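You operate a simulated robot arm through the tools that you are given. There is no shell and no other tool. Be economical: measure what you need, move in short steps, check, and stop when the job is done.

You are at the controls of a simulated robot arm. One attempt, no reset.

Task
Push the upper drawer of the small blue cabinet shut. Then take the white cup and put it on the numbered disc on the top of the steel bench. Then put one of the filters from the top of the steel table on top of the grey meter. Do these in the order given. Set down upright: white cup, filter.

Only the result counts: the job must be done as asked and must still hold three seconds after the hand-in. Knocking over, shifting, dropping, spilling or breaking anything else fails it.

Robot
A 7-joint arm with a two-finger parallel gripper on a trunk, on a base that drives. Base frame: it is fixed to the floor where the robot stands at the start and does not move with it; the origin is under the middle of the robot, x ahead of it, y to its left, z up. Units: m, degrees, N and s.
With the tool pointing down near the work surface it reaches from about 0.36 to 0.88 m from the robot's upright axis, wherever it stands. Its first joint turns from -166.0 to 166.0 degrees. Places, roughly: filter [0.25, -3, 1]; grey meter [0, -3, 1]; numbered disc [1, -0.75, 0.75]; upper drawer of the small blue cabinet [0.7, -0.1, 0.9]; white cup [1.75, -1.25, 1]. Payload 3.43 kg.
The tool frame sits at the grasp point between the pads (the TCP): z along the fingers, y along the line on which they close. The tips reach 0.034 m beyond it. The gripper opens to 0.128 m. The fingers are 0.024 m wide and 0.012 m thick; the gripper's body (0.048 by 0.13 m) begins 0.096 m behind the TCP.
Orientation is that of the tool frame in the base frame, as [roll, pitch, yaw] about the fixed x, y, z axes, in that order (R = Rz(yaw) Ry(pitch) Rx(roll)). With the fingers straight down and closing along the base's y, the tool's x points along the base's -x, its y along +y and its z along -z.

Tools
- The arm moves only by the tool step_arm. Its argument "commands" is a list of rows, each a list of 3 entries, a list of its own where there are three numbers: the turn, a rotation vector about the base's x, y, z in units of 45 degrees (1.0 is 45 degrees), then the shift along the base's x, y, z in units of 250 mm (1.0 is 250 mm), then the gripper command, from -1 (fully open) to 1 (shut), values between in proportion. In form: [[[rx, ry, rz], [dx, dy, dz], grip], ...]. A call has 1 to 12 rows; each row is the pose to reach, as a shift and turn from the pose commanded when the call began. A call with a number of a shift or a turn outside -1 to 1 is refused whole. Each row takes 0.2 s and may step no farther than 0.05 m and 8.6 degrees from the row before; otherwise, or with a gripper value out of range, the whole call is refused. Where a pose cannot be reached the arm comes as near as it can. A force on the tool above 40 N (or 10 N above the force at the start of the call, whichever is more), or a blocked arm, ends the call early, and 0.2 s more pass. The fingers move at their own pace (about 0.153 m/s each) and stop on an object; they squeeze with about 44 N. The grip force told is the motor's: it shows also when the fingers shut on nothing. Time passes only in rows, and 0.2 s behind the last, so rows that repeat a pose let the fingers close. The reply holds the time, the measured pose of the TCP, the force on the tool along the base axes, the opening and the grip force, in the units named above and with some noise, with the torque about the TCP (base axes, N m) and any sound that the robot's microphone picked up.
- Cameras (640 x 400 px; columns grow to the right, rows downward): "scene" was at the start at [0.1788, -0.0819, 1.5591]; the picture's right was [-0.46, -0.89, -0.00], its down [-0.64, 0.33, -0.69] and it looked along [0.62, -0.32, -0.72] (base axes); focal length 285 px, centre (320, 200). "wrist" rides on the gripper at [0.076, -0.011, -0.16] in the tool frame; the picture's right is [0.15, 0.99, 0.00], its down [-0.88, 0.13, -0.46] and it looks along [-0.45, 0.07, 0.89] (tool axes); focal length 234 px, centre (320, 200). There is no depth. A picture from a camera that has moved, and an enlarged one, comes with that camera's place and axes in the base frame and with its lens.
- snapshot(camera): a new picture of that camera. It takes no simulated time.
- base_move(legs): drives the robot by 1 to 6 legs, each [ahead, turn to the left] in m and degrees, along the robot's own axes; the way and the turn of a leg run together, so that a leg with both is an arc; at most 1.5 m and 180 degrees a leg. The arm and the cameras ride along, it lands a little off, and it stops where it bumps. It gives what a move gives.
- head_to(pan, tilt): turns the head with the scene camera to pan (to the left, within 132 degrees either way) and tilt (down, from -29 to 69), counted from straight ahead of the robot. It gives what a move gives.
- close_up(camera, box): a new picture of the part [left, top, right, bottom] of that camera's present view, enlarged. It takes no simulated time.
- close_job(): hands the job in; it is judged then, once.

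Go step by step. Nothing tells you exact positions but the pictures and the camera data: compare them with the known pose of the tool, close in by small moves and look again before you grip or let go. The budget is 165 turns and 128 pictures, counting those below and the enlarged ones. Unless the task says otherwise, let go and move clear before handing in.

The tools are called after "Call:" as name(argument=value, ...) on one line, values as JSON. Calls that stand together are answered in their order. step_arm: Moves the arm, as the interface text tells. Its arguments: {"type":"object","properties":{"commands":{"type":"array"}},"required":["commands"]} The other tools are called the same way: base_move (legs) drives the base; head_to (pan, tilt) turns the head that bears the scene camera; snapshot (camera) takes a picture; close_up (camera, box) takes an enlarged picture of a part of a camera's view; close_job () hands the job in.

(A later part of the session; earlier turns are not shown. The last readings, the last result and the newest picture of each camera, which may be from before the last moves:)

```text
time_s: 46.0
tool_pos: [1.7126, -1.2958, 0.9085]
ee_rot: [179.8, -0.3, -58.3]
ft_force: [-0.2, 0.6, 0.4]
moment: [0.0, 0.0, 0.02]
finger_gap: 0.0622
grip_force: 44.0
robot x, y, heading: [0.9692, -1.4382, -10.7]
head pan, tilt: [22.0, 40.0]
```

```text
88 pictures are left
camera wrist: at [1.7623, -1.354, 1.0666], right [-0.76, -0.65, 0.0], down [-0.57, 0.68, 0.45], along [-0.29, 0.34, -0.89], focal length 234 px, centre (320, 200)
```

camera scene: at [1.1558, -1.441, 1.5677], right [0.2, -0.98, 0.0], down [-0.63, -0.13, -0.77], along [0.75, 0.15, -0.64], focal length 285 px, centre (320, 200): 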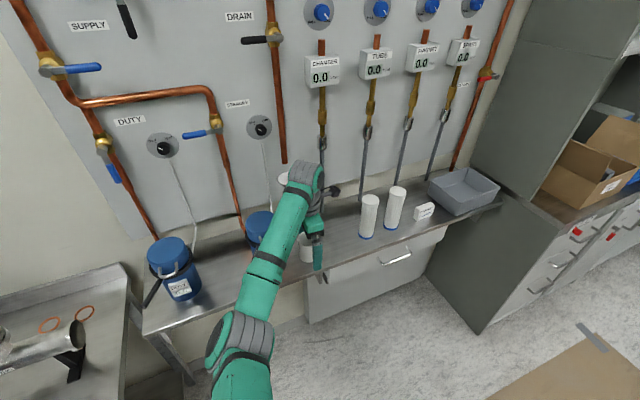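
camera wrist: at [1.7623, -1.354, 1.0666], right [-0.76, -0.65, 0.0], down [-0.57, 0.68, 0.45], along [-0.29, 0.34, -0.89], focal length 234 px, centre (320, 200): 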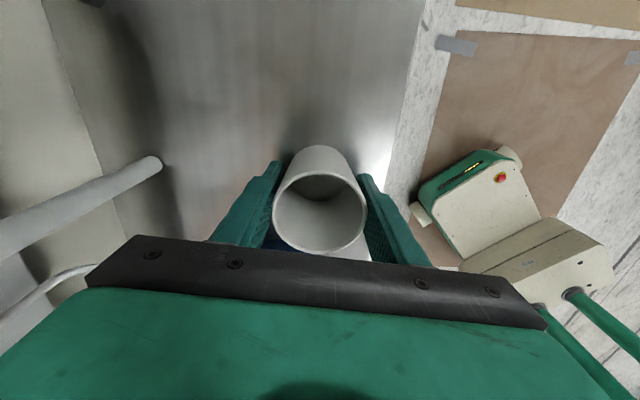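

The cup is held (gap 0.062). Lift straight up.

Call:
step_arm(commands=[[[0, 0, 0], [0, 0, 0.1], 1], [[0, 0, 0], [0, 0, 0.25], 1], [[0, 0, 0], [0, 0, 0.4], 1], [[0, 0, 0], [0, 0, 0.55], 1], [[0, 0, 0], [0, 0, 0.7], 1], [[0, 0, 0], [0, 0, 0.85], 1], [[0, 0, 0], [0, 0, 1.0], 1]])

Call:
step_arm(commands=[[[0, 0, 0], [-0.15, -0.05, 0.05], 1], [[0, 0, 0], [-0.3, -0.1, 0.1], 1], [[0, 0, 0], [-0.45, -0.15, 0.15], 1], [[0, 0, 0], [-0.6, -0.2, 0.2], 1], [[0, 0, 0], [-0.75, -0.2, 0.25], 1]])

Call:
head_to(pan=88, tilt=50)

Call:
snapshot(camera="scene")

```text
time_s: 47.6
tool_pos: [1.7168, -1.2972, 1.1582]
ee_rot: [179.7, -0.1, -58.2]
ft_force: [-0.4, 0.6, -0.9]
moment: [-0.01, 0.02, 0.0]
finger_gap: 0.0623
grip_force: 44.1
robot x, y, heading: [0.9676, -1.4386, -10.7]
head pan, tilt: [22.0, 40.0]
```

```text
time_s: 48.8
tool_pos: [1.5257, -1.346, 1.2195]
ee_rot: [179.7, -0.2, -58.2]
ft_force: [0.9, 0.5, -0.6]
moment: [0.01, 0.06, -0.01]
finger_gap: 0.062
grip_force: 43.5
robot x, y, heading: [0.9678, -1.439, -10.7]
head pan, tilt: [22.0, 40.0]
```

```text
time_s: 50.2
tool_pos: [1.526, -1.3445, 1.2218]
ee_rot: [179.7, -0.3, -58.2]
ft_force: [0.2, 0.1, -0.2]
moment: [-0.05, 0.01, 0.0]
finger_gap: 0.0623
grip_force: 44.0
robot x, y, heading: [0.9669, -1.4403, -10.5]
head pan, tilt: [88.0, 50.0]
```

```text
87 pictures are left
camera scene: at [1.0894, -1.3828, 1.5535], right [0.98, -0.22, 0.0], down [-0.17, -0.75, -0.64], along [0.14, 0.63, -0.77], focal length 285 px, centre (320, 200)
```

scene: 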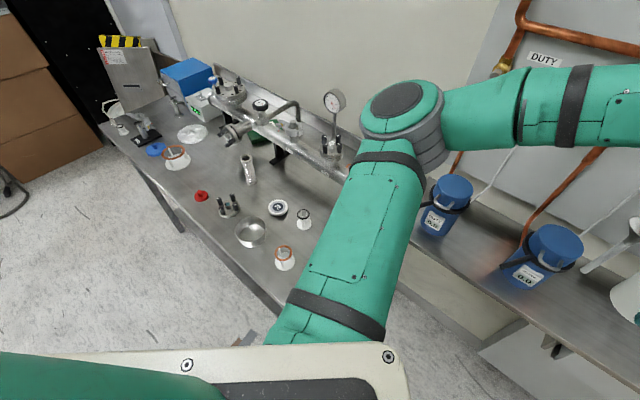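

Call:
close_up(camera="scene", box=[190, 140, 350, 280])

Call:
close_up(camera="scene", box=[100, 40, 260, 170])

```text
2.86 times, centred on (270, 210) of scene
camera zoom: at [1.0894, -1.3828, 1.5535], right [0.98, -0.22, 0.0], down [-0.17, -0.75, -0.64], along [0.14, 0.63, -0.77], focal length 815 px, centre (463, 171)
```

zoom: 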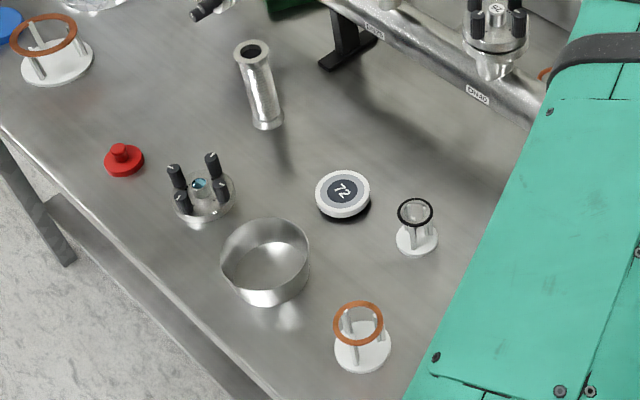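

```text
3.08 times, centred on (180, 105) of scene
camera zoom: at [1.0894, -1.3828, 1.5535], right [0.98, -0.22, 0.0], down [-0.17, -0.75, -0.64], along [0.14, 0.63, -0.77], focal length 878 px, centre (751, 492)
```

zoom: 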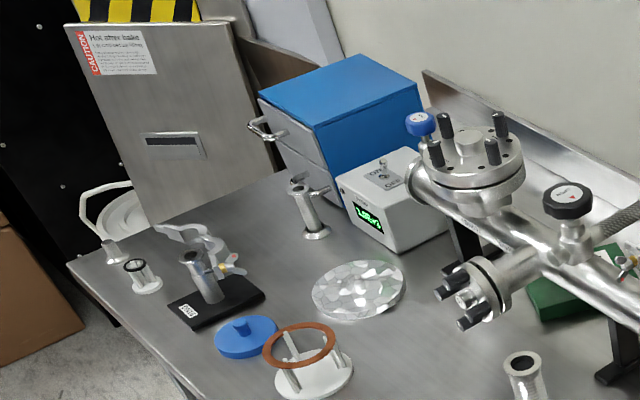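

Both drawers are shut. The disc "72" is at about (1.082,-0.795), top z ≈0.83. I'll carry the cup over there high, turning the tool so the camera stays on the robot's side.

Call:
step_arm(commands=[[[0, 0, -0.13], [-0.114, 0.141, 0], 1], [[0, 0, -0.26], [-0.228, 0.282, 0], 1], [[0, 0, -0.39], [-0.342, 0.423, 0], 1], [[0, 0, -0.52], [-0.456, 0.564, 0], 1], [[0, 0, -0.65], [-0.57, 0.705, 0], 1], [[0, 0, -0.78], [-0.684, 0.846, 0], 1], [[0, 0, -0.93], [-0.8, 0.99, 0], 1]])

Call:
step_arm(commands=[[[0, 0, 0], [-0.114, 0.141, 0], 1], [[0, 0, 0], [-0.228, 0.282, 0], 1], [[0, 0, 0], [-0.342, 0.423, 0], 1], [[0, 0, 0], [-0.456, 0.564, 0], 1], [[0, 0, 0], [-0.57, 0.705, 0], 1]])

Call:
snapshot(camera="wrist")

Call:
snapshot(camera="scene")

```text
time_s: 51.8
tool_pos: [1.325, -1.0966, 1.2208]
ee_rot: [179.8, -0.4, -100.2]
ft_force: [0.5, 0.8, -0.5]
moment: [0.0, 0.05, -0.01]
finger_gap: 0.0623
grip_force: 44.1
robot x, y, heading: [0.9668, -1.4403, -10.5]
head pan, tilt: [88.0, 50.0]
```

```text
time_s: 53.0
tool_pos: [1.1823, -0.9188, 1.2222]
ee_rot: [179.7, -0.3, -100.0]
ft_force: [0.9, -0.3, 0.1]
moment: [0.0, 0.05, 0.01]
finger_gap: 0.0626
grip_force: 44.2
robot x, y, heading: [0.9734, -1.4372, -10.6]
head pan, tilt: [88.0, 50.0]
```

```text
84 pictures are left
camera wrist: at [1.1803, -0.9955, 1.3804], right [-1.0, 0.03, 0.0], down [0.03, 0.89, 0.45], along [0.01, 0.45, -0.89], focal length 234 px, centre (320, 200)
```

wrist: 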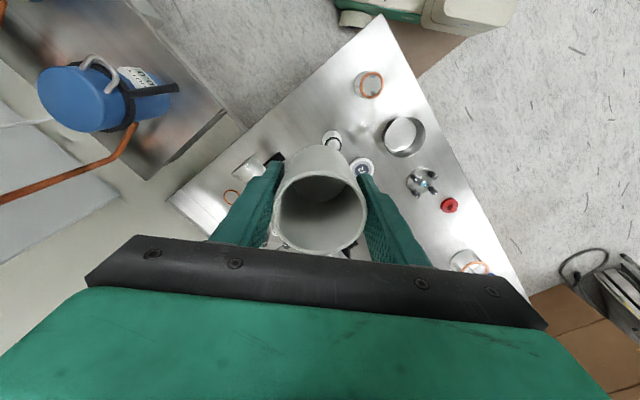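

```text
83 pictures are left
camera scene: at [1.0895, -1.3828, 1.5535], right [0.98, -0.22, 0.0], down [-0.17, -0.75, -0.64], along [0.14, 0.63, -0.77], focal length 285 px, centre (320, 200)
```

scene: 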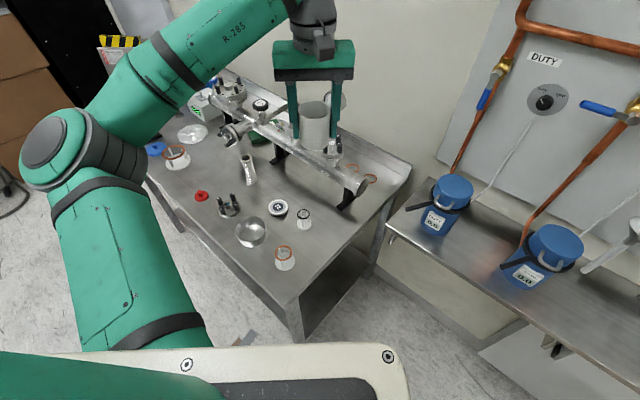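

Call:
step_arm(commands=[[[0, 0, 0], [-0.1, 0.1, 0], 1], [[0, 0, 0], [-0.2, 0.22, 0], 1], [[0, 0, 0], [-0.3, 0.34, 0], 1], [[0, 0, 0], [-0.404, 0.47, 0], 1], [[0, 0, 0], [-0.404, 0.47, -0.18], 1], [[0, 0, 0], [-0.404, 0.47, -0.36], 1], [[0, 0, 0], [-0.404, 0.47, -0.54], 1], [[0, 0, 0], [-0.404, 0.47, -0.72], 1]])

Call:
close_up(camera="wrist", box=[200, 60, 440, 240])

Call:
close_up(camera="scene", box=[190, 120, 370, 280])

```text
time_s: 54.8
tool_pos: [1.0811, -0.8029, 1.0398]
ee_rot: [179.8, -0.2, -100.0]
ft_force: [0.2, -0.5, -0.6]
moment: [-0.03, 0.02, 0.03]
finger_gap: 0.062
grip_force: 44.2
robot x, y, heading: [0.9672, -1.4359, -10.3]
head pan, tilt: [88.0, 50.0]
```

```text
2.22 times, centred on (320, 150) of wrist
camera zoom: at [1.081, -0.8796, 1.1981], right [-1.0, 0.03, 0.0], down [0.03, 0.89, 0.45], along [0.01, 0.45, -0.89], focal length 520 px, centre (320, 311)
```

zoom: 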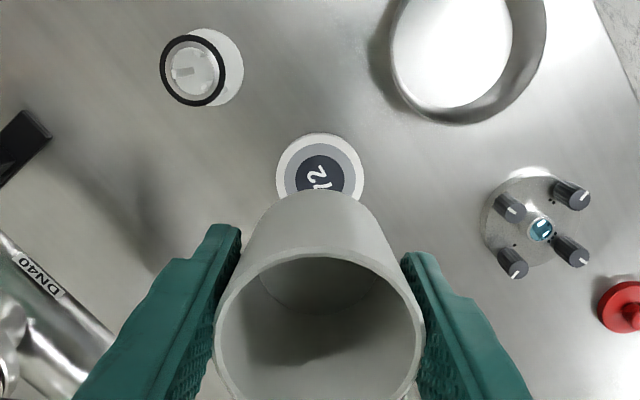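

```text
2.50 times, centred on (280, 200) of scene
camera zoom: at [1.0891, -1.3829, 1.5535], right [0.98, -0.22, 0.0], down [-0.17, -0.75, -0.64], along [0.14, 0.63, -0.77], focal length 713 px, centre (420, 200)
```

zoom: 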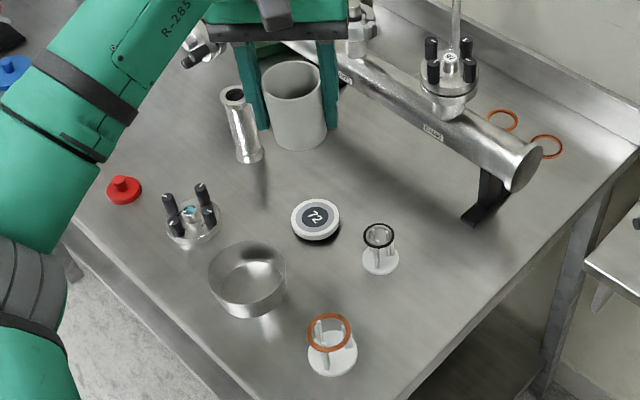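

Disc centre relative to the tool is within 2 mm: (1.082,-0.801). Lower to z 0.925 and check.

Call:
step_arm(commands=[[[0, 0, 0], [0.003, 0.006, -0.15], 1], [[0, 0, 0], [0.003, 0.006, -0.3], 1], [[0, 0, 0], [0.003, 0.006, -0.46], 1]])

Call:
close_up(camera="scene", box=[240, 150, 340, 240])

Call:
close_up(camera="wrist", box=[200, 60, 440, 240])

```text
time_s: 55.6
tool_pos: [1.0827, -0.8014, 0.9243]
ee_rot: [179.8, -0.2, -100.0]
ft_force: [-1.1, -0.3, -0.3]
moment: [0.01, -0.06, 0.03]
finger_gap: 0.0623
grip_force: 44.1
robot x, y, heading: [0.9687, -1.4397, -10.7]
head pan, tilt: [88.0, 50.0]
```

```text
4.44 times, centred on (290, 195) of scene
camera zoom: at [1.0891, -1.3828, 1.5535], right [0.98, -0.22, 0.0], down [-0.17, -0.75, -0.64], along [0.14, 0.63, -0.77], focal length 1268 px, centre (453, 222)
```

zoom: 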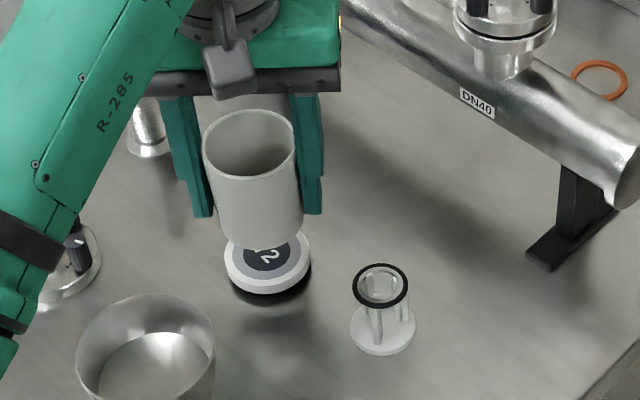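

```text
2.22 times, centred on (320, 150) of wrist
camera zoom: at [1.0811, -0.8776, 1.0828], right [-1.0, 0.03, 0.0], down [0.03, 0.89, 0.45], along [0.01, 0.45, -0.89], focal length 520 px, centre (320, 311)
```

zoom: 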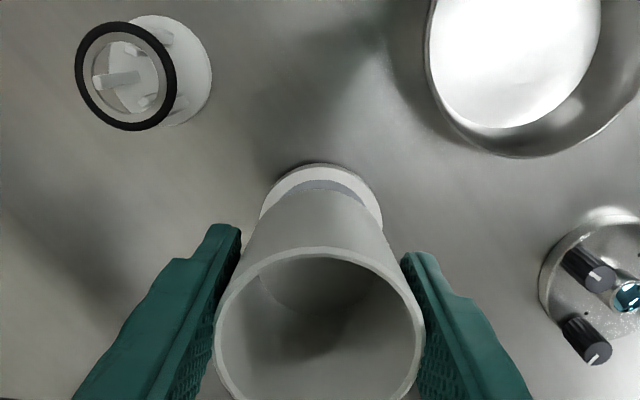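

Alignment looks good in both views; about 3.5 cm to go. Lower carefully.

Call:
step_arm(commands=[[[0, 0, 0], [0, 0, -0.05], 1], [[0, 0, 0], [0, 0, -0.1], 1]])

Call:
close_up(camera="scene", box=[240, 150, 340, 240])

```text
time_s: 56.2
tool_pos: [1.0825, -0.8015, 0.8995]
ee_rot: [179.9, -0.3, -99.9]
ft_force: [-0.8, 0.5, 0.2]
moment: [-0.02, 0.0, -0.02]
finger_gap: 0.0621
grip_force: 43.7
robot x, y, heading: [0.9691, -1.4374, -10.5]
head pan, tilt: [88.0, 50.0]
```

```text
4.44 times, centred on (290, 195) of scene
camera zoom: at [1.0892, -1.3827, 1.5535], right [0.98, -0.22, 0.0], down [-0.17, -0.75, -0.64], along [0.14, 0.63, -0.77], focal length 1268 px, centre (453, 222)
```

zoom: 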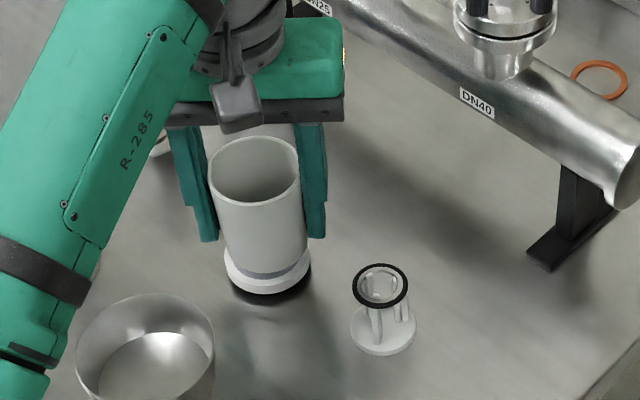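

Call:
step_arm(commands=[[[0, 0, 0], [0, 0, -0.012], 1], [[0, 0, 0], [0, 0, -0.02], 1]])

Call:
step_arm(commands=[[[0, 0, 0], [0, 0, -0.008], 1], [[0, 0, 0], [0, 0, -0.008], 1]])

Call:
close_up(camera="scene", box=[240, 150, 340, 240])

```text
time_s: 56.8
tool_pos: [1.0823, -0.8034, 0.895]
ee_rot: [179.8, -0.4, -100.1]
ft_force: [0.6, -0.6, -0.1]
moment: [0.01, 0.03, -0.01]
finger_gap: 0.062
grip_force: 43.4
robot x, y, heading: [0.9727, -1.4374, -10.7]
head pan, tilt: [88.0, 50.0]
```

```text
time_s: 57.4
tool_pos: [1.0828, -0.8031, 0.8929]
ee_rot: [179.9, -0.1, -100.0]
ft_force: [-0.2, -1.1, -0.9]
moment: [-0.02, -0.01, -0.01]
finger_gap: 0.0621
grip_force: 44.1
robot x, y, heading: [0.9688, -1.4368, -10.8]
head pan, tilt: [88.0, 50.0]
```

```text
4.44 times, centred on (290, 195) of scene
camera zoom: at [1.0892, -1.3827, 1.5535], right [0.98, -0.22, 0.0], down [-0.17, -0.75, -0.64], along [0.14, 0.63, -0.77], focal length 1268 px, centre (453, 222)
```

zoom: 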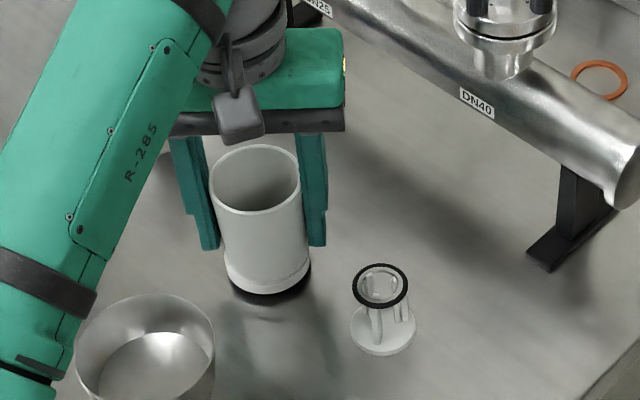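

Call:
step_arm(commands=[[[0, 0, 0], [0, 0, -0.008], 1], [[0, 0, 0], [0, 0, -0.008], 1]])

Call:
step_arm(commands=[[[0, 0, 0], [0, 0, -0.008], 1], [[0, 0, 0], [0, 0, -0.008], 1]])

Call:
close_up(camera="scene", box=[250, 190, 310, 230])

```text
time_s: 58.0
tool_pos: [1.082, -0.8022, 0.8906]
ee_rot: [179.9, -0.4, -100.0]
ft_force: [0.3, -0.6, -0.5]
moment: [0.01, 0.01, 0.01]
finger_gap: 0.0621
grip_force: 43.2
robot x, y, heading: [0.9698, -1.4397, -10.7]
head pan, tilt: [88.0, 50.0]
```

```text
time_s: 58.6
tool_pos: [1.0814, -0.8026, 0.8892]
ee_rot: [179.8, -0.3, -100.1]
ft_force: [0.1, -0.7, 0.3]
moment: [0.03, 0.01, 0.01]
finger_gap: 0.0623
grip_force: 44.3
robot x, y, heading: [0.9721, -1.4392, -10.5]
head pan, tilt: [88.0, 50.0]
```

```text
10.00 times, centred on (280, 210) of scene
camera zoom: at [1.0892, -1.3827, 1.5535], right [0.98, -0.22, 0.0], down [-0.17, -0.75, -0.64], along [0.14, 0.63, -0.77], focal length 2852 px, centre (720, 100)
```

zoom: 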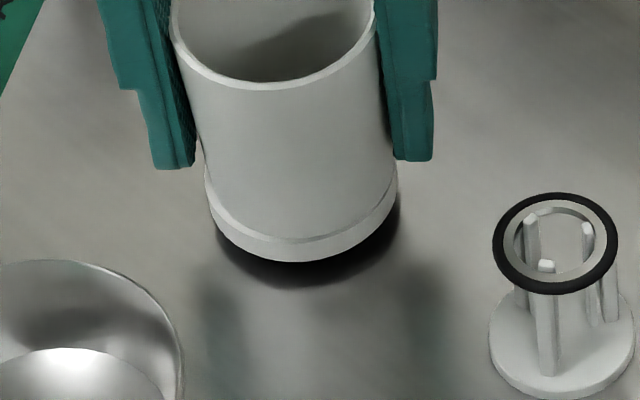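

Call:
step_arm(commands=[[[0, 0, 0], [0, 0, -0.006], 1], [[0, 0, 0], [0, 0, -0.006], 1]])

Call:
step_arm(commands=[[[0, 0, 0], [0, 0, -0.006], 1], [[0, 0, 0], [0, 0, -0.006], 1]])

Call:
close_up(camera="scene", box=[250, 190, 310, 230])

```text
time_s: 59.2
tool_pos: [1.082, -0.8028, 0.888]
ee_rot: [179.8, -0.2, -100.0]
ft_force: [0.3, -0.9, -0.6]
moment: [0.0, -0.01, -0.04]
finger_gap: 0.062
grip_force: 44.1
robot x, y, heading: [0.9686, -1.4377, -10.4]
head pan, tilt: [88.0, 50.0]
```

```text
time_s: 59.8
tool_pos: [1.0827, -0.8025, 0.8869]
ee_rot: [179.7, -0.4, -99.8]
ft_force: [-0.5, 0.8, -0.1]
moment: [-0.01, 0.01, -0.03]
finger_gap: 0.062
grip_force: 43.6
robot x, y, heading: [0.9694, -1.4372, -10.6]
head pan, tilt: [88.0, 50.0]
```

```text
10.00 times, centred on (280, 210) of scene
camera zoom: at [1.0892, -1.3827, 1.5535], right [0.98, -0.22, 0.0], down [-0.17, -0.75, -0.64], along [0.14, 0.63, -0.77], focal length 2852 px, centre (720, 100)
```

zoom: 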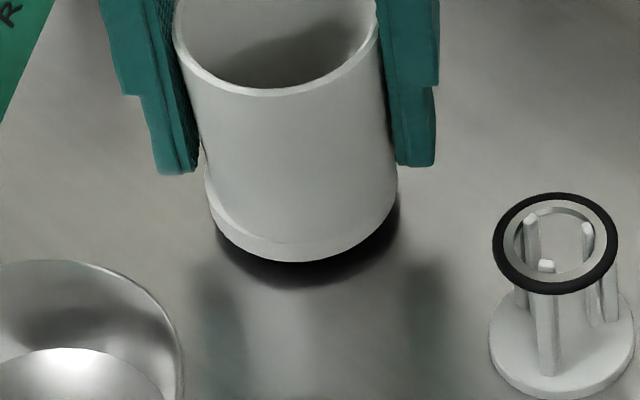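

Call:
step_arm(commands=[[[0, 0, 0], [0, 0, -0.006], 1], [[0, 0, 0], [0, 0, -0.006], 1]])

Call:
step_arm(commands=[[[0, 0, 0], [0, 0, -0.006], 1], [[0, 0, 0], [0, 0, -0.006], 1]])

Call:
close_up(camera="scene", box=[250, 190, 310, 230])

```text
time_s: 60.4
tool_pos: [1.0829, -0.8018, 0.8852]
ee_rot: [179.7, -0.3, -100.0]
ft_force: [1.1, 0.3, 2.3]
moment: [0.06, -0.01, 0.01]
finger_gap: 0.062
grip_force: 44.2
robot x, y, heading: [0.9683, -1.4392, -10.3]
head pan, tilt: [88.0, 50.0]
```

```text
time_s: 61.0
tool_pos: [1.0819, -0.8027, 0.8839]
ee_rot: [179.7, -0.2, -100.0]
ft_force: [-0.7, -1.5, 20.1]
moment: [0.04, 0.07, -0.02]
finger_gap: 0.0623
grip_force: 44.7
robot x, y, heading: [0.9676, -1.4373, -10.6]
head pan, tilt: [88.0, 50.0]
```

```text
10.00 times, centred on (280, 210) of scene
camera zoom: at [1.0891, -1.3833, 1.5535], right [0.98, -0.22, 0.0], down [-0.17, -0.75, -0.64], along [0.14, 0.63, -0.77], focal length 2852 px, centre (720, 100)
```

zoom: 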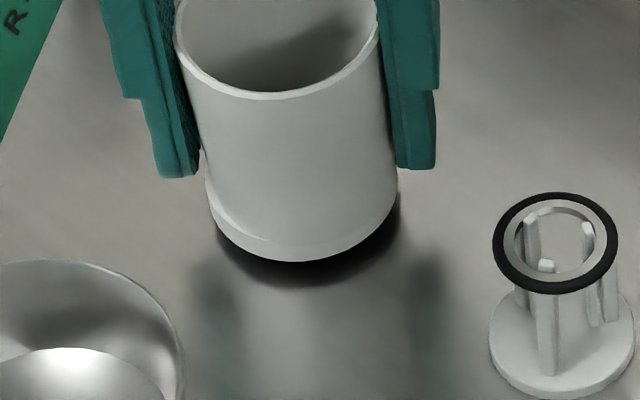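

Contact (20 N up, almost no torque), so the cup sits on the disc. Ease 1 mm and open.

Call:
step_arm(commands=[[[0, 0, 0], [0, 0, 0.005], 1], [[0, 0, 0], [0, 0, 0.005], 0], [[0, 0, 0], [0, 0, 0.005], -0.2], [[0, 0, 0], [0, 0, 0.005], -0.4], [[0, 0, 0], [0, 0, 0.005], -0.5], [[0, 0, 0], [0, 0, 0.005], -0.5]])

Call:
close_up(camera="scene", box=[240, 150, 340, 240])

Call:
snapshot(camera="wrist")

```text
time_s: 62.4
tool_pos: [1.0821, -0.8015, 0.8846]
ee_rot: [179.8, -0.3, -100.0]
ft_force: [-0.5, 0.4, 0.2]
moment: [-0.02, -0.01, -0.02]
finger_gap: 0.0962
grip_force: 0.1
robot x, y, heading: [0.9727, -1.4403, -10.9]
head pan, tilt: [88.0, 50.0]
```

```text
4.44 times, centred on (290, 195) of scene
camera zoom: at [1.0892, -1.3827, 1.5535], right [0.98, -0.22, 0.0], down [-0.17, -0.75, -0.64], along [0.14, 0.63, -0.77], focal length 1268 px, centre (453, 222)
```

zoom: 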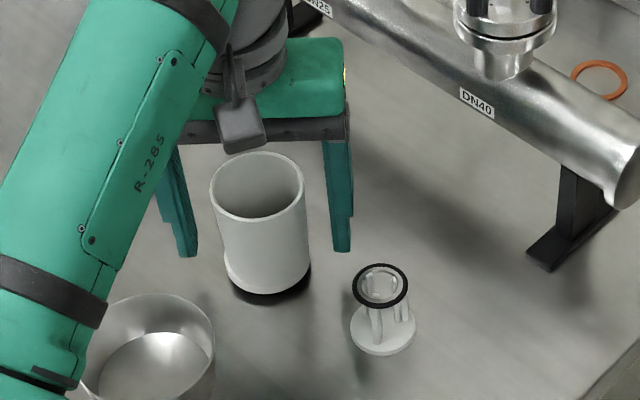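

```text
72 pictures are left
camera wrist: at [1.0812, -0.8787, 1.0426], right [-1.0, 0.03, 0.0], down [0.03, 0.89, 0.45], along [0.01, 0.45, -0.89], focal length 234 px, centre (320, 200)
```

wrist: 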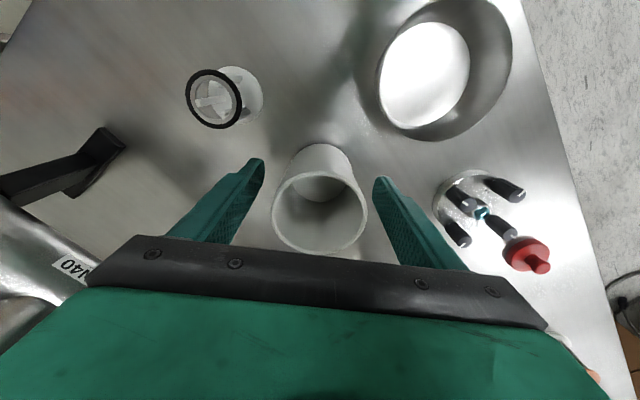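

Cup stands free. Raise straight up and check.

Call:
step_arm(commands=[[[0, 0, 0], [0, 0, 0.08], -0.5], [[0, 0, 0], [0, 0, 0.2], -0.5], [[0, 0, 0], [0, 0, 0.35], -0.5], [[0, 0, 0], [0, 0, 0.5], -0.5], [[0, 0, 0], [0, 0, 0.65], -0.5], [[0, 0, 0], [0, 0, 0.8], -0.5], [[0, 0, 0], [0, 0, 1.0], -0.5]])

Call:
close_up(camera="scene", box=[240, 150, 340, 240])

Call:
close_up(camera="wrist", box=[240, 80, 400, 180])

```text
time_s: 64.0
tool_pos: [1.0825, -0.8019, 1.1345]
ee_rot: [179.8, -0.3, -99.9]
ft_force: [-0.6, 0.4, 0.1]
moment: [-0.04, 0.02, 0.03]
finger_gap: 0.0962
grip_force: 0.1
robot x, y, heading: [0.9682, -1.4411, -10.8]
head pan, tilt: [88.0, 50.0]
```

```text
4.44 times, centred on (290, 195) of scene
camera zoom: at [1.0892, -1.3824, 1.5535], right [0.98, -0.22, 0.0], down [-0.17, -0.75, -0.64], along [0.14, 0.63, -0.77], focal length 1268 px, centre (453, 222)
```

zoom: 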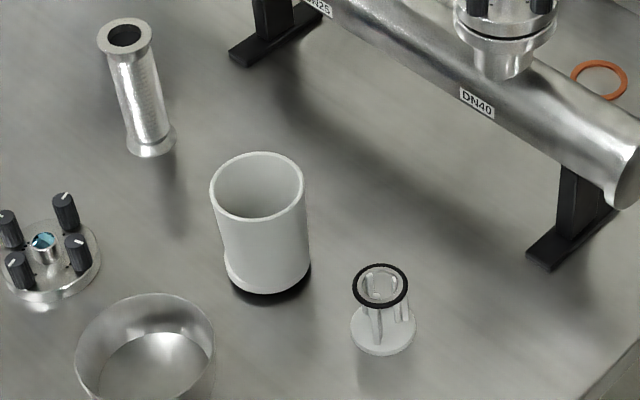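

```text
4.00 times, centred on (320, 130) of wrist
camera zoom: at [1.0808, -0.8783, 1.2926], right [-1.0, 0.03, 0.0], down [0.03, 0.89, 0.45], along [0.01, 0.45, -0.89], focal length 937 px, centre (320, 480)
```

zoom: 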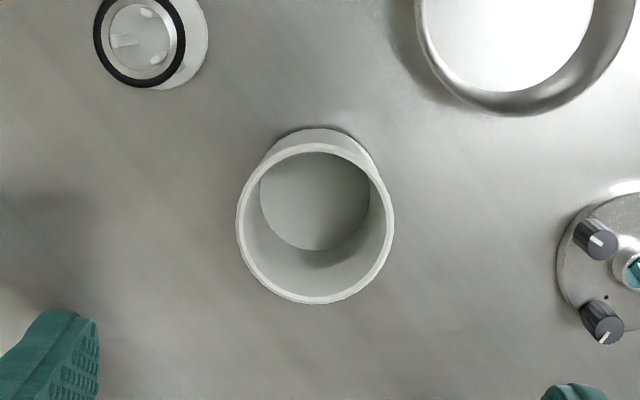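

The cup stands upright on the disc. Next: the steel table. I'll tuck the arm high toward the robot before driving.

Call:
step_arm(commands=[[[0, 0, 0], [0.04, -0.08, 0.13], -1], [[0, 0, 0], [0.1, -0.2, 0.26], -1], [[0, 0, 0], [0.18, -0.34, 0.36], -1], [[0, 0, 0], [0.26, -0.48, 0.46], -1], [[0, 0, 0], [0.34, -0.62, 0.56], -1], [[0, 0, 0], [0.44, -0.76, 0.64], -1], [[0, 0, 0], [0.54, -0.92, 0.64], -1]])

Call:
step_arm(commands=[[[0, 0, 0], [0.1, -0.13, 0], -1], [[0, 0, 0], [0.2, -0.26, 0], -1], [[0, 0, 0], [0.3, -0.39, 0], -1], [[0, 0, 0], [0.42, -0.52, 0], -1]])

Call:
base_move(legs=[[0, -135]])

Call:
head_to(pan=35, tilt=35)

Call:
snapshot(camera="scene")

```text
time_s: 65.6
tool_pos: [1.2184, -1.0332, 1.2959]
ee_rot: [179.7, -0.2, -99.9]
ft_force: [0.1, 0.4, 1.0]
moment: [0.02, -0.04, 0.01]
finger_gap: 0.1283
grip_force: 0.1
robot x, y, heading: [0.9699, -1.4391, -10.6]
head pan, tilt: [88.0, 50.0]
```

```text
time_s: 66.6
tool_pos: [1.3217, -1.1658, 1.294]
ee_rot: [180.0, -0.3, -99.9]
ft_force: [-1.3, 0.1, 0.1]
moment: [-0.02, -0.05, 0.02]
finger_gap: 0.1281
grip_force: 0.1
robot x, y, heading: [0.9678, -1.4428, -10.5]
head pan, tilt: [88.0, 50.0]
```

```text
time_s: 70.3
tool_pos: [1.3714, -1.6344, 1.2945]
ee_rot: [179.8, -0.1, -163.5]
ft_force: [0.3, 1.3, 0.5]
moment: [-0.14, 0.01, -0.01]
finger_gap: 0.1282
grip_force: 0.1
robot x, y, heading: [0.9706, -1.44, -62.1]
head pan, tilt: [88.0, 50.0]
stopped in leg 1: the robot was blocked; the commanded pose is now the measured one
```

```text
time_s: 71.5
tool_pos: [1.3713, -1.6319, 1.2942]
ee_rot: [179.8, -0.3, -163.3]
ft_force: [-0.3, 0.5, 0.4]
moment: [0.0, -0.02, -0.01]
finger_gap: 0.128
grip_force: 0.0
robot x, y, heading: [0.9684, -1.4376, -62.0]
head pan, tilt: [35.0, 35.0]
```

```text
69 pictures are left
camera scene: at [1.0975, -1.5722, 1.5752], right [-0.46, -0.89, 0.0], down [-0.51, 0.26, -0.82], along [0.73, -0.37, -0.57], focal length 285 px, centre (320, 200)
```

scene: 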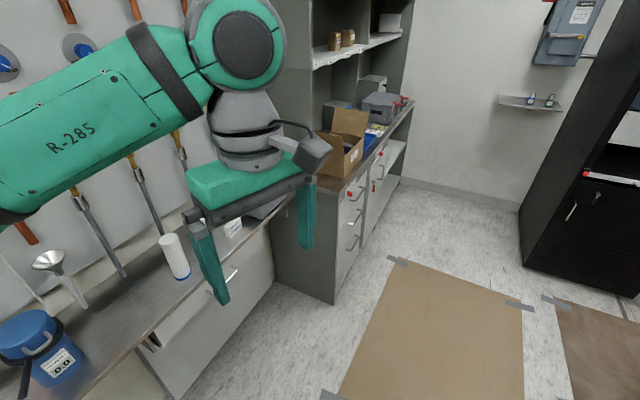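

The base's rear bumped something (bench) while turning. I'll turn back, reverse away along the known free way, and look.

Call:
base_move(legs=[[0, 51]])

Call:
base_move(legs=[[-0.5, 0]])

Call:
head_to(pan=55, tilt=40)

Call:
snapshot(camera="scene")

```text
time_s: 74.5
tool_pos: [1.3729, -1.2493, 1.2936]
ee_rot: [179.8, -0.3, -112.6]
ft_force: [-0.1, 0.3, -0.4]
moment: [0.0, -0.01, -0.02]
finger_gap: 0.1281
grip_force: 0.1
robot x, y, heading: [0.968, -1.4392, -11.2]
head pan, tilt: [35.0, 35.0]
```

```text
time_s: 77.4
tool_pos: [0.897, -1.1544, 1.294]
ee_rot: [179.8, -0.2, -113.2]
ft_force: [-0.2, 1.0, -1.0]
moment: [0.04, 0.01, 0.01]
finger_gap: 0.128
grip_force: 0.0
robot x, y, heading: [0.4925, -1.3442, -11.8]
head pan, tilt: [35.0, 35.0]
```

```text
time_s: 78.2
tool_pos: [0.8966, -1.1556, 1.2945]
ee_rot: [179.8, -0.2, -113.2]
ft_force: [0.1, 0.2, -0.1]
moment: [0.0, -0.02, 0.02]
finger_gap: 0.1279
grip_force: 0.1
robot x, y, heading: [0.4896, -1.3431, -11.5]
head pan, tilt: [55.0, 40.0]
```

```text
68 pictures are left
camera scene: at [0.6558, -1.305, 1.5677], right [0.68, -0.73, 0.0], down [-0.47, -0.44, -0.77], along [0.56, 0.52, -0.64], focal length 285 px, centre (320, 200)
```

scene: 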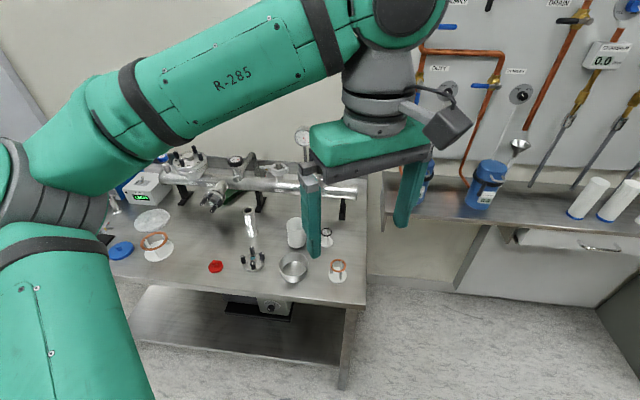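

Call:
close_up(camera="scene", box=[180, 180, 380, 300])

Call:
base_move(legs=[[0, -122], [0.6, 0]])

Call:
head_to(pan=60, tilt=35)

Call:
snapshot(camera="scene")

```text
3.20 times, centred on (280, 240) of scene
camera zoom: at [0.6558, -1.305, 1.5677], right [0.68, -0.73, 0.0], down [-0.47, -0.44, -0.77], along [0.56, 0.52, -0.64], focal length 913 px, centre (448, 72)
```

zoom: 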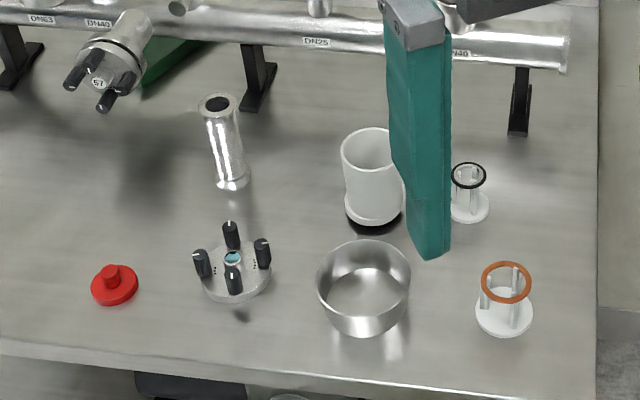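

```text
time_s: 87.5
tool_pos: [-0.0269, -2.2067, 1.2939]
ee_rot: [179.8, -0.2, 122.4]
ft_force: [0.1, -1.2, 1.0]
moment: [-0.03, 0.0, -0.02]
finger_gap: 0.128
grip_force: 0.0
robot x, y, heading: [0.053, -1.7638, -136.3]
head pan, tilt: [55.0, 40.0]
```

```text
time_s: 88.2
tool_pos: [-0.0257, -2.2056, 1.2949]
ee_rot: [179.8, -0.2, 122.2]
ft_force: [-0.1, 0.0, 0.0]
moment: [-0.04, -0.03, 0.04]
finger_gap: 0.128
grip_force: 0.1
robot x, y, heading: [0.0546, -1.7646, -136.1]
head pan, tilt: [60.0, 35.0]
```

```text
66 pictures are left
camera scene: at [-0.005, -1.9244, 1.5752], right [-0.97, -0.24, 0.0], down [-0.14, 0.56, -0.82], along [0.2, -0.8, -0.57], focal length 285 px, centre (320, 200)
```

scene: 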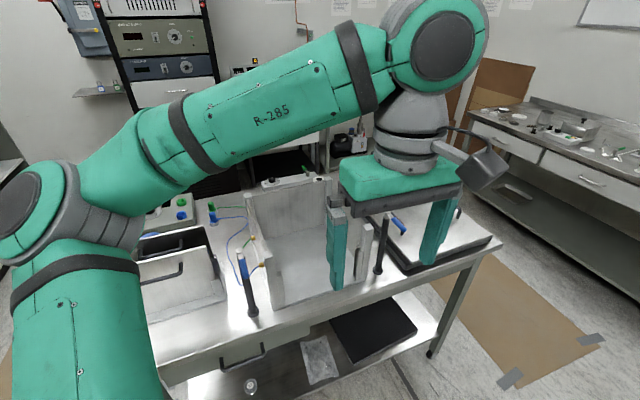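

The cup still stands. The arm blocks the table's view; swing it to the robot's right side.

Call:
step_arm(commands=[[[0, 0, 0], [-0.16, 0.08, 0.05], -1], [[0, 0, 0], [-0.32, 0.16, 0.1], -1], [[0, 0, 0], [-0.48, 0.24, 0.15], -1], [[0, 0, 0], [-0.64, 0.32, 0.2], -1], [[0, 0, 0], [-0.8, 0.42, 0.2], -1], [[0, 0, 0], [-0.95, 0.55, 0.2], -1], [[0, 0, 0], [-1.0, 0.7, 0.2], -1], [[0, 0, 0], [-1.0, 0.86, 0.2], -1]])

Call:
step_arm(commands=[[[0, 0, 0], [-0.1, 0.15, 0], -1], [[0, 0, 0], [-0.2, 0.3, 0], -1], [[0, 0, 0], [-0.2, 0.48, 0], -1], [[0, 0, 0], [-0.2, 0.66, 0], -1]])

Call:
snapshot(camera="scene")

```text
time_s: 90.0
tool_pos: [-0.2768, -1.9915, 1.3413]
ee_rot: [179.6, -1.3, 122.5]
ft_force: [0.4, -0.6, -0.9]
moment: [0.01, -0.01, 0.02]
finger_gap: 0.1278
grip_force: 0.1
robot x, y, heading: [0.0473, -1.771, -136.0]
head pan, tilt: [60.0, 35.0]
```

```text
time_s: 91.0
tool_pos: [-0.329, -1.8797, 1.3376]
ee_rot: [178.5, -2.3, 122.3]
ft_force: [0.0, 0.0, -0.7]
moment: [-0.01, 0.02, -0.01]
finger_gap: 0.1282
grip_force: 0.2
out of reach, approached as far as the arm can: row 3, 4
robot x, y, heading: [0.0493, -1.7651, -135.8]
head pan, tilt: [60.0, 35.0]
```

```text
65 pictures are left
camera scene: at [-0.0051, -1.9243, 1.5752], right [-0.97, -0.24, 0.0], down [-0.14, 0.56, -0.82], along [0.2, -0.8, -0.57], focal length 285 px, centre (320, 200)
```

scene: 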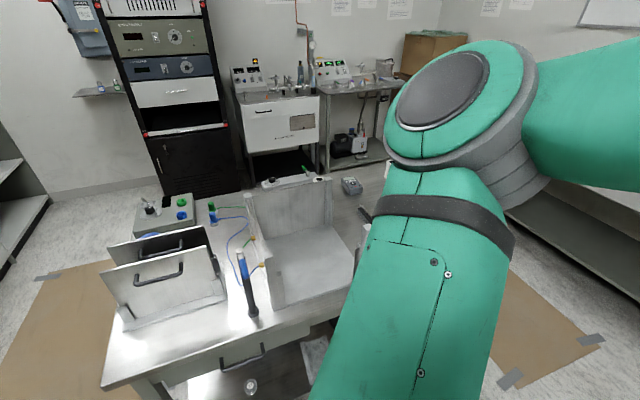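

Call:
close_up(camera="scene", box=[100, 160, 380, 330])

Call:
head_to(pan=40, tilt=35)

Call:
snapshot(camera="scene")

```text
2.29 times, centred on (240, 245) of scene
camera zoom: at [-0.0051, -1.9243, 1.5752], right [-0.97, -0.24, 0.0], down [-0.14, 0.56, -0.82], along [0.2, -0.8, -0.57], focal length 652 px, centre (503, 97)
```

zoom: 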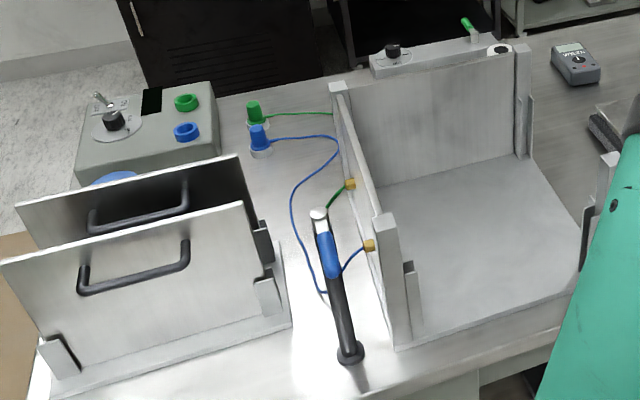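

```text
time_s: 91.8
tool_pos: [-0.3295, -1.8808, 1.3358]
ee_rot: [178.2, -2.0, 122.1]
ft_force: [0.3, 0.5, 0.5]
moment: [0.01, 0.02, -0.03]
finger_gap: 0.128
grip_force: 0.0
robot x, y, heading: [0.0471, -1.7709, -136.0]
head pan, tilt: [40.0, 35.0]
```

```text
63 pictures are left
camera scene: at [-0.0356, -1.9264, 1.5752], right [-0.99, 0.11, 0.0], down [0.06, 0.57, -0.82], along [-0.09, -0.81, -0.57], focal length 285 px, centre (320, 200)
```

scene: 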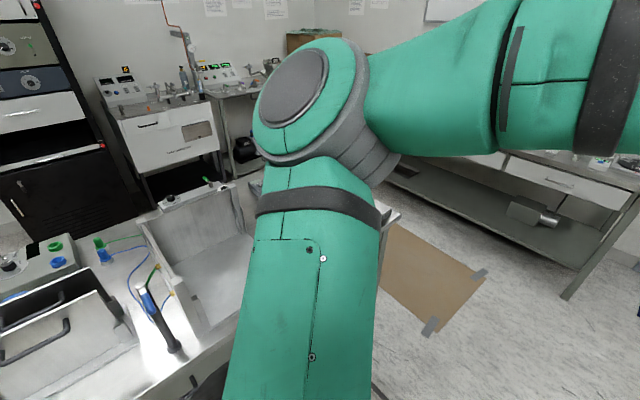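

Call:
head_to(pan=60, tilt=35)

Call:
close_up(camera="scene", box=[250, 150, 380, 230])

Call:
close_up(camera="scene", box=[120, 180, 260, 270])

```text
time_s: 92.7
tool_pos: [-0.3298, -1.8795, 1.3361]
ee_rot: [178.4, -2.1, 122.2]
ft_force: [0.1, -1.0, 0.4]
moment: [0.02, 0.01, 0.0]
finger_gap: 0.1282
grip_force: 0.0
robot x, y, heading: [0.0491, -1.7668, -136.1]
head pan, tilt: [60.0, 35.0]
```

```text
4.92 times, centred on (315, 190) of scene
camera zoom: at [-0.0052, -1.9243, 1.5752], right [-0.97, -0.24, 0.0], down [-0.14, 0.56, -0.82], along [0.2, -0.8, -0.57], focal length 1404 px, centre (345, 249)
```

zoom: 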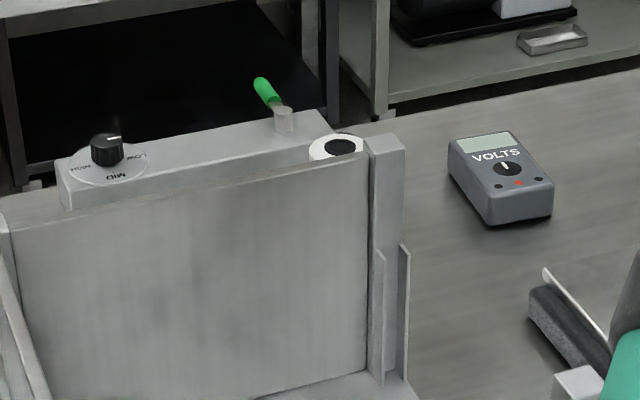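

```text
4.44 times, centred on (190, 225) of scene
camera zoom: at [-0.0052, -1.9243, 1.5752], right [-0.97, -0.24, 0.0], down [-0.14, 0.56, -0.82], along [0.2, -0.8, -0.57], focal length 1268 px, centre (898, 89)
```

zoom: 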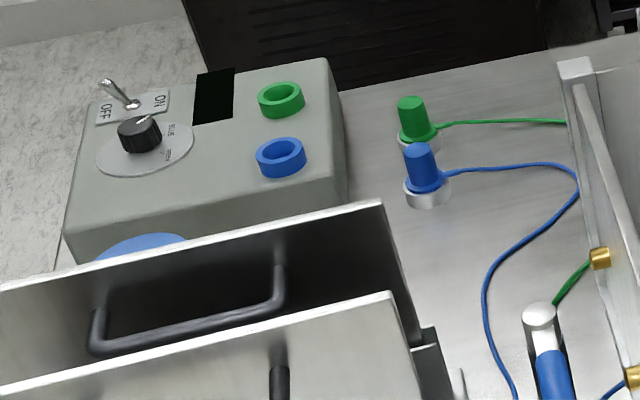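

The grey meter ("VOLTS") is near (0.12,-2.97); round white things (likely the filters) are behind the tank, near the far edge. I'll drive round the right end of the table to its far side.

Call:
base_move(legs=[[0, -10], [1.5, 0]])

Call:
head_to(pan=90, tilt=35)

Call:
snapshot(camera="scene")

```text
time_s: 100.7
tool_pos: [-1.5647, -2.6479, 1.336]
ee_rot: [178.2, -2.0, 112.7]
ft_force: [-0.5, -0.4, -0.9]
moment: [0.01, 0.01, 0.01]
finger_gap: 0.1281
grip_force: 0.0
robot x, y, heading: [-1.1746, -2.5971, -145.8]
head pan, tilt: [60.0, 35.0]
```

```text
time_s: 101.7
tool_pos: [-1.5644, -2.6481, 1.3351]
ee_rot: [177.9, -2.5, 112.8]
ft_force: [0.2, 0.7, -0.2]
moment: [-0.02, 0.01, 0.0]
finger_gap: 0.1278
grip_force: 0.0
robot x, y, heading: [-1.1721, -2.5971, -145.6]
head pan, tilt: [90.0, 35.0]
```

```text
60 pictures are left
camera scene: at [-1.2093, -2.7291, 1.5752], right [-0.83, -0.56, 0.0], down [-0.32, 0.47, -0.82], along [0.46, -0.68, -0.57], focal length 285 px, centre (320, 200)
```

scene: 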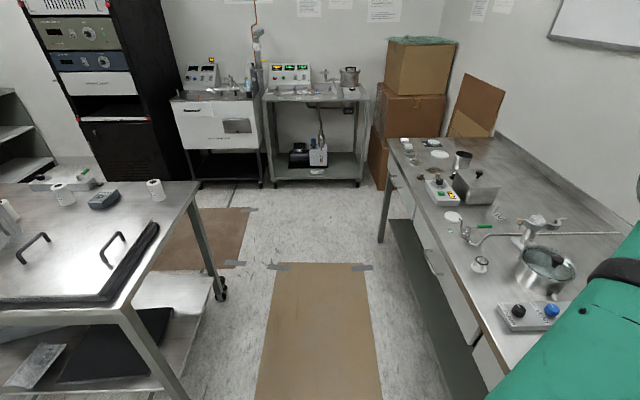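

Call:
close_up(camera="scene", box=[20, 150, 220, 260])

```text
3.20 times, centred on (120, 205) of scene
camera zoom: at [-1.2093, -2.7291, 1.5752], right [-0.83, -0.56, 0.0], down [-0.32, 0.47, -0.82], along [0.46, -0.68, -0.57], focal length 913 px, centre (960, 184)
```

zoom: 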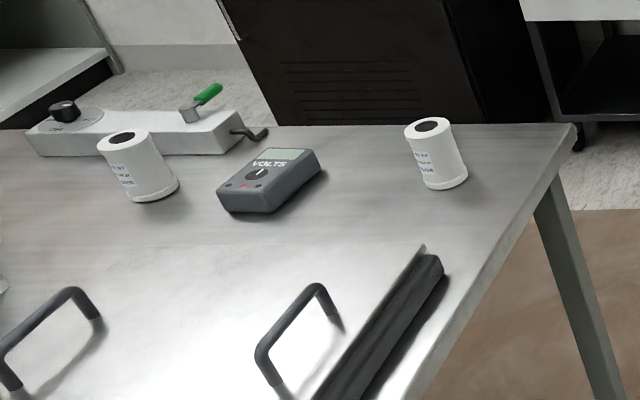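

The two filters are white cylinders either side of the meter; the right-hand one (≈(-0.11,-3.16)) is free-standing and easy. Continue round to the far side.

Call:
base_move(legs=[[0, 90], [1.5, 0], [0.25, 0]])

Call:
base_move(legs=[[0, 90], [0.65, 0]])

Call:
head_to(pan=85, tilt=45)

Call:
snapshot(camera="scene")

```text
time_s: 114.8
tool_pos: [-0.1484, -4.423, 1.3341]
ee_rot: [178.0, -2.6, -157.3]
ft_force: [0.1, 0.3, 0.4]
moment: [0.01, -0.01, -0.01]
finger_gap: 0.1281
grip_force: 0.1
robot x, y, heading: [-0.1986, -4.034, -55.8]
head pan, tilt: [90.0, 35.0]
```

```text
time_s: 122.8
tool_pos: [0.72, -3.5876, 1.3347]
ee_rot: [177.8, -2.8, -65.8]
ft_force: [0.5, -0.2, 0.2]
moment: [0.02, 0.0, 0.0]
finger_gap: 0.1282
grip_force: 0.0
robot x, y, heading: [0.3288, -3.6512, 35.9]
head pan, tilt: [90.0, 35.0]
```

```text
time_s: 123.5
tool_pos: [0.7205, -3.588, 1.3345]
ee_rot: [177.8, -2.8, -65.8]
ft_force: [1.0, -0.2, -0.1]
moment: [0.01, 0.0, -0.01]
finger_gap: 0.1281
grip_force: 0.1
robot x, y, heading: [0.3254, -3.6478, 36.0]
head pan, tilt: [85.0, 45.0]
```

```text
58 pictures are left
camera scene: at [0.3728, -3.5186, 1.5604], right [0.86, 0.51, 0.0], down [0.36, -0.61, -0.71], along [-0.36, 0.61, -0.71], focal length 285 px, centre (320, 200)
```

scene: 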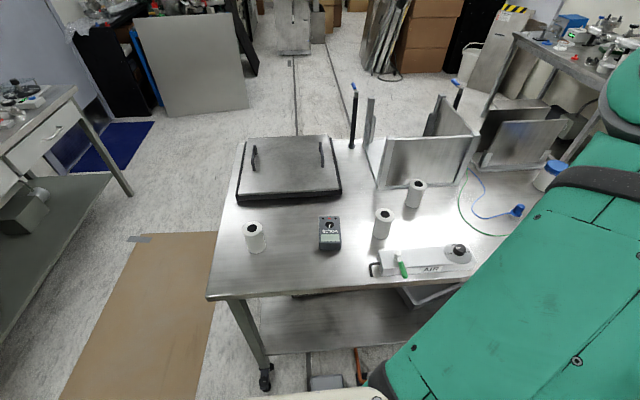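

Call:
close_up(camera="scene", box=[220, 170, 430, 290])

```text
3.05 times, centred on (325, 230) of scene
camera zoom: at [0.3728, -3.5186, 1.5604], right [0.86, 0.51, 0.0], down [0.36, -0.61, -0.71], along [-0.36, 0.61, -0.71], focal length 869 px, centre (305, 109)
```

zoom: 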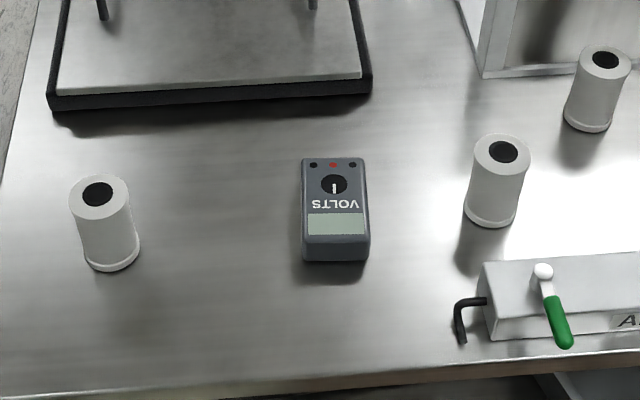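

Three filters; the left one stands alone near (-0.03,-3.195), the meter near (0.13,-3.06). The arm is on the other side; swing it round high over the table edge.

Call:
step_arm(commands=[[[0, 0, 0], [-0.04, 0.19, 0], -1], [[0, 0, 0], [-0.08, 0.38, 0], -1], [[0, 0, 0], [-0.12, 0.57, 0], -1], [[0, 0, 0], [-0.16, 0.75, 0], -1]])

Call:
step_arm(commands=[[[0, 0, 0], [-0.12, 0.14, 0], -1], [[0, 0, 0], [-0.25, 0.28, 0], -1], [[0, 0, 0], [-0.38, 0.42, 0], -1], [[0, 0, 0], [-0.52, 0.55, 0], -1]])

Call:
step_arm(commands=[[[0, 0, 0], [-0.19, 0.04, 0], -1], [[0, 0, 0], [-0.38, 0.1, 0], -1], [[0, 0, 0], [-0.57, 0.16, 0], -1], [[0, 0, 0], [-0.76, 0.22, 0], -1], [[0, 0, 0], [-0.95, 0.25, 0], -1]])

Call:
snapshot(camera="scene")

```text
time_s: 124.5
tool_pos: [0.6831, -3.3999, 1.3351]
ee_rot: [177.8, -2.7, -65.7]
ft_force: [0.2, 0.2, 0.1]
moment: [0.05, 0.04, 0.0]
finger_gap: 0.1278
grip_force: 0.0
robot x, y, heading: [0.3273, -3.6527, 35.8]
head pan, tilt: [85.0, 45.0]
```

```text
time_s: 125.5
tool_pos: [0.5514, -3.2601, 1.3366]
ee_rot: [177.8, -2.7, -65.9]
ft_force: [1.3, -0.1, -0.1]
moment: [0.02, 0.08, 0.0]
finger_gap: 0.1279
grip_force: 0.0
robot x, y, heading: [0.3282, -3.6542, 35.8]
head pan, tilt: [85.0, 45.0]
```

```text
time_s: 126.7
tool_pos: [0.3123, -3.2027, 1.3354]
ee_rot: [177.7, -2.7, -65.9]
ft_force: [0.4, 0.5, 0.7]
moment: [-0.03, 0.03, -0.01]
finger_gap: 0.1277
grip_force: 0.1
robot x, y, heading: [0.3323, -3.6474, 35.7]
head pan, tilt: [85.0, 45.0]
```

```text
56 pictures are left
camera scene: at [0.3732, -3.5184, 1.5604], right [0.86, 0.51, 0.0], down [0.36, -0.61, -0.71], along [-0.36, 0.61, -0.71], focal length 285 px, centre (320, 200)
```

scene: 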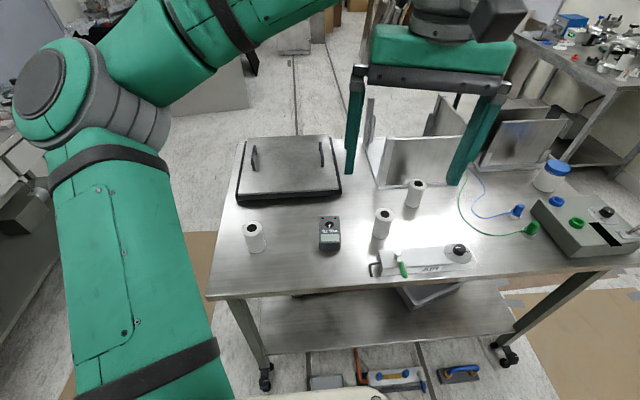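

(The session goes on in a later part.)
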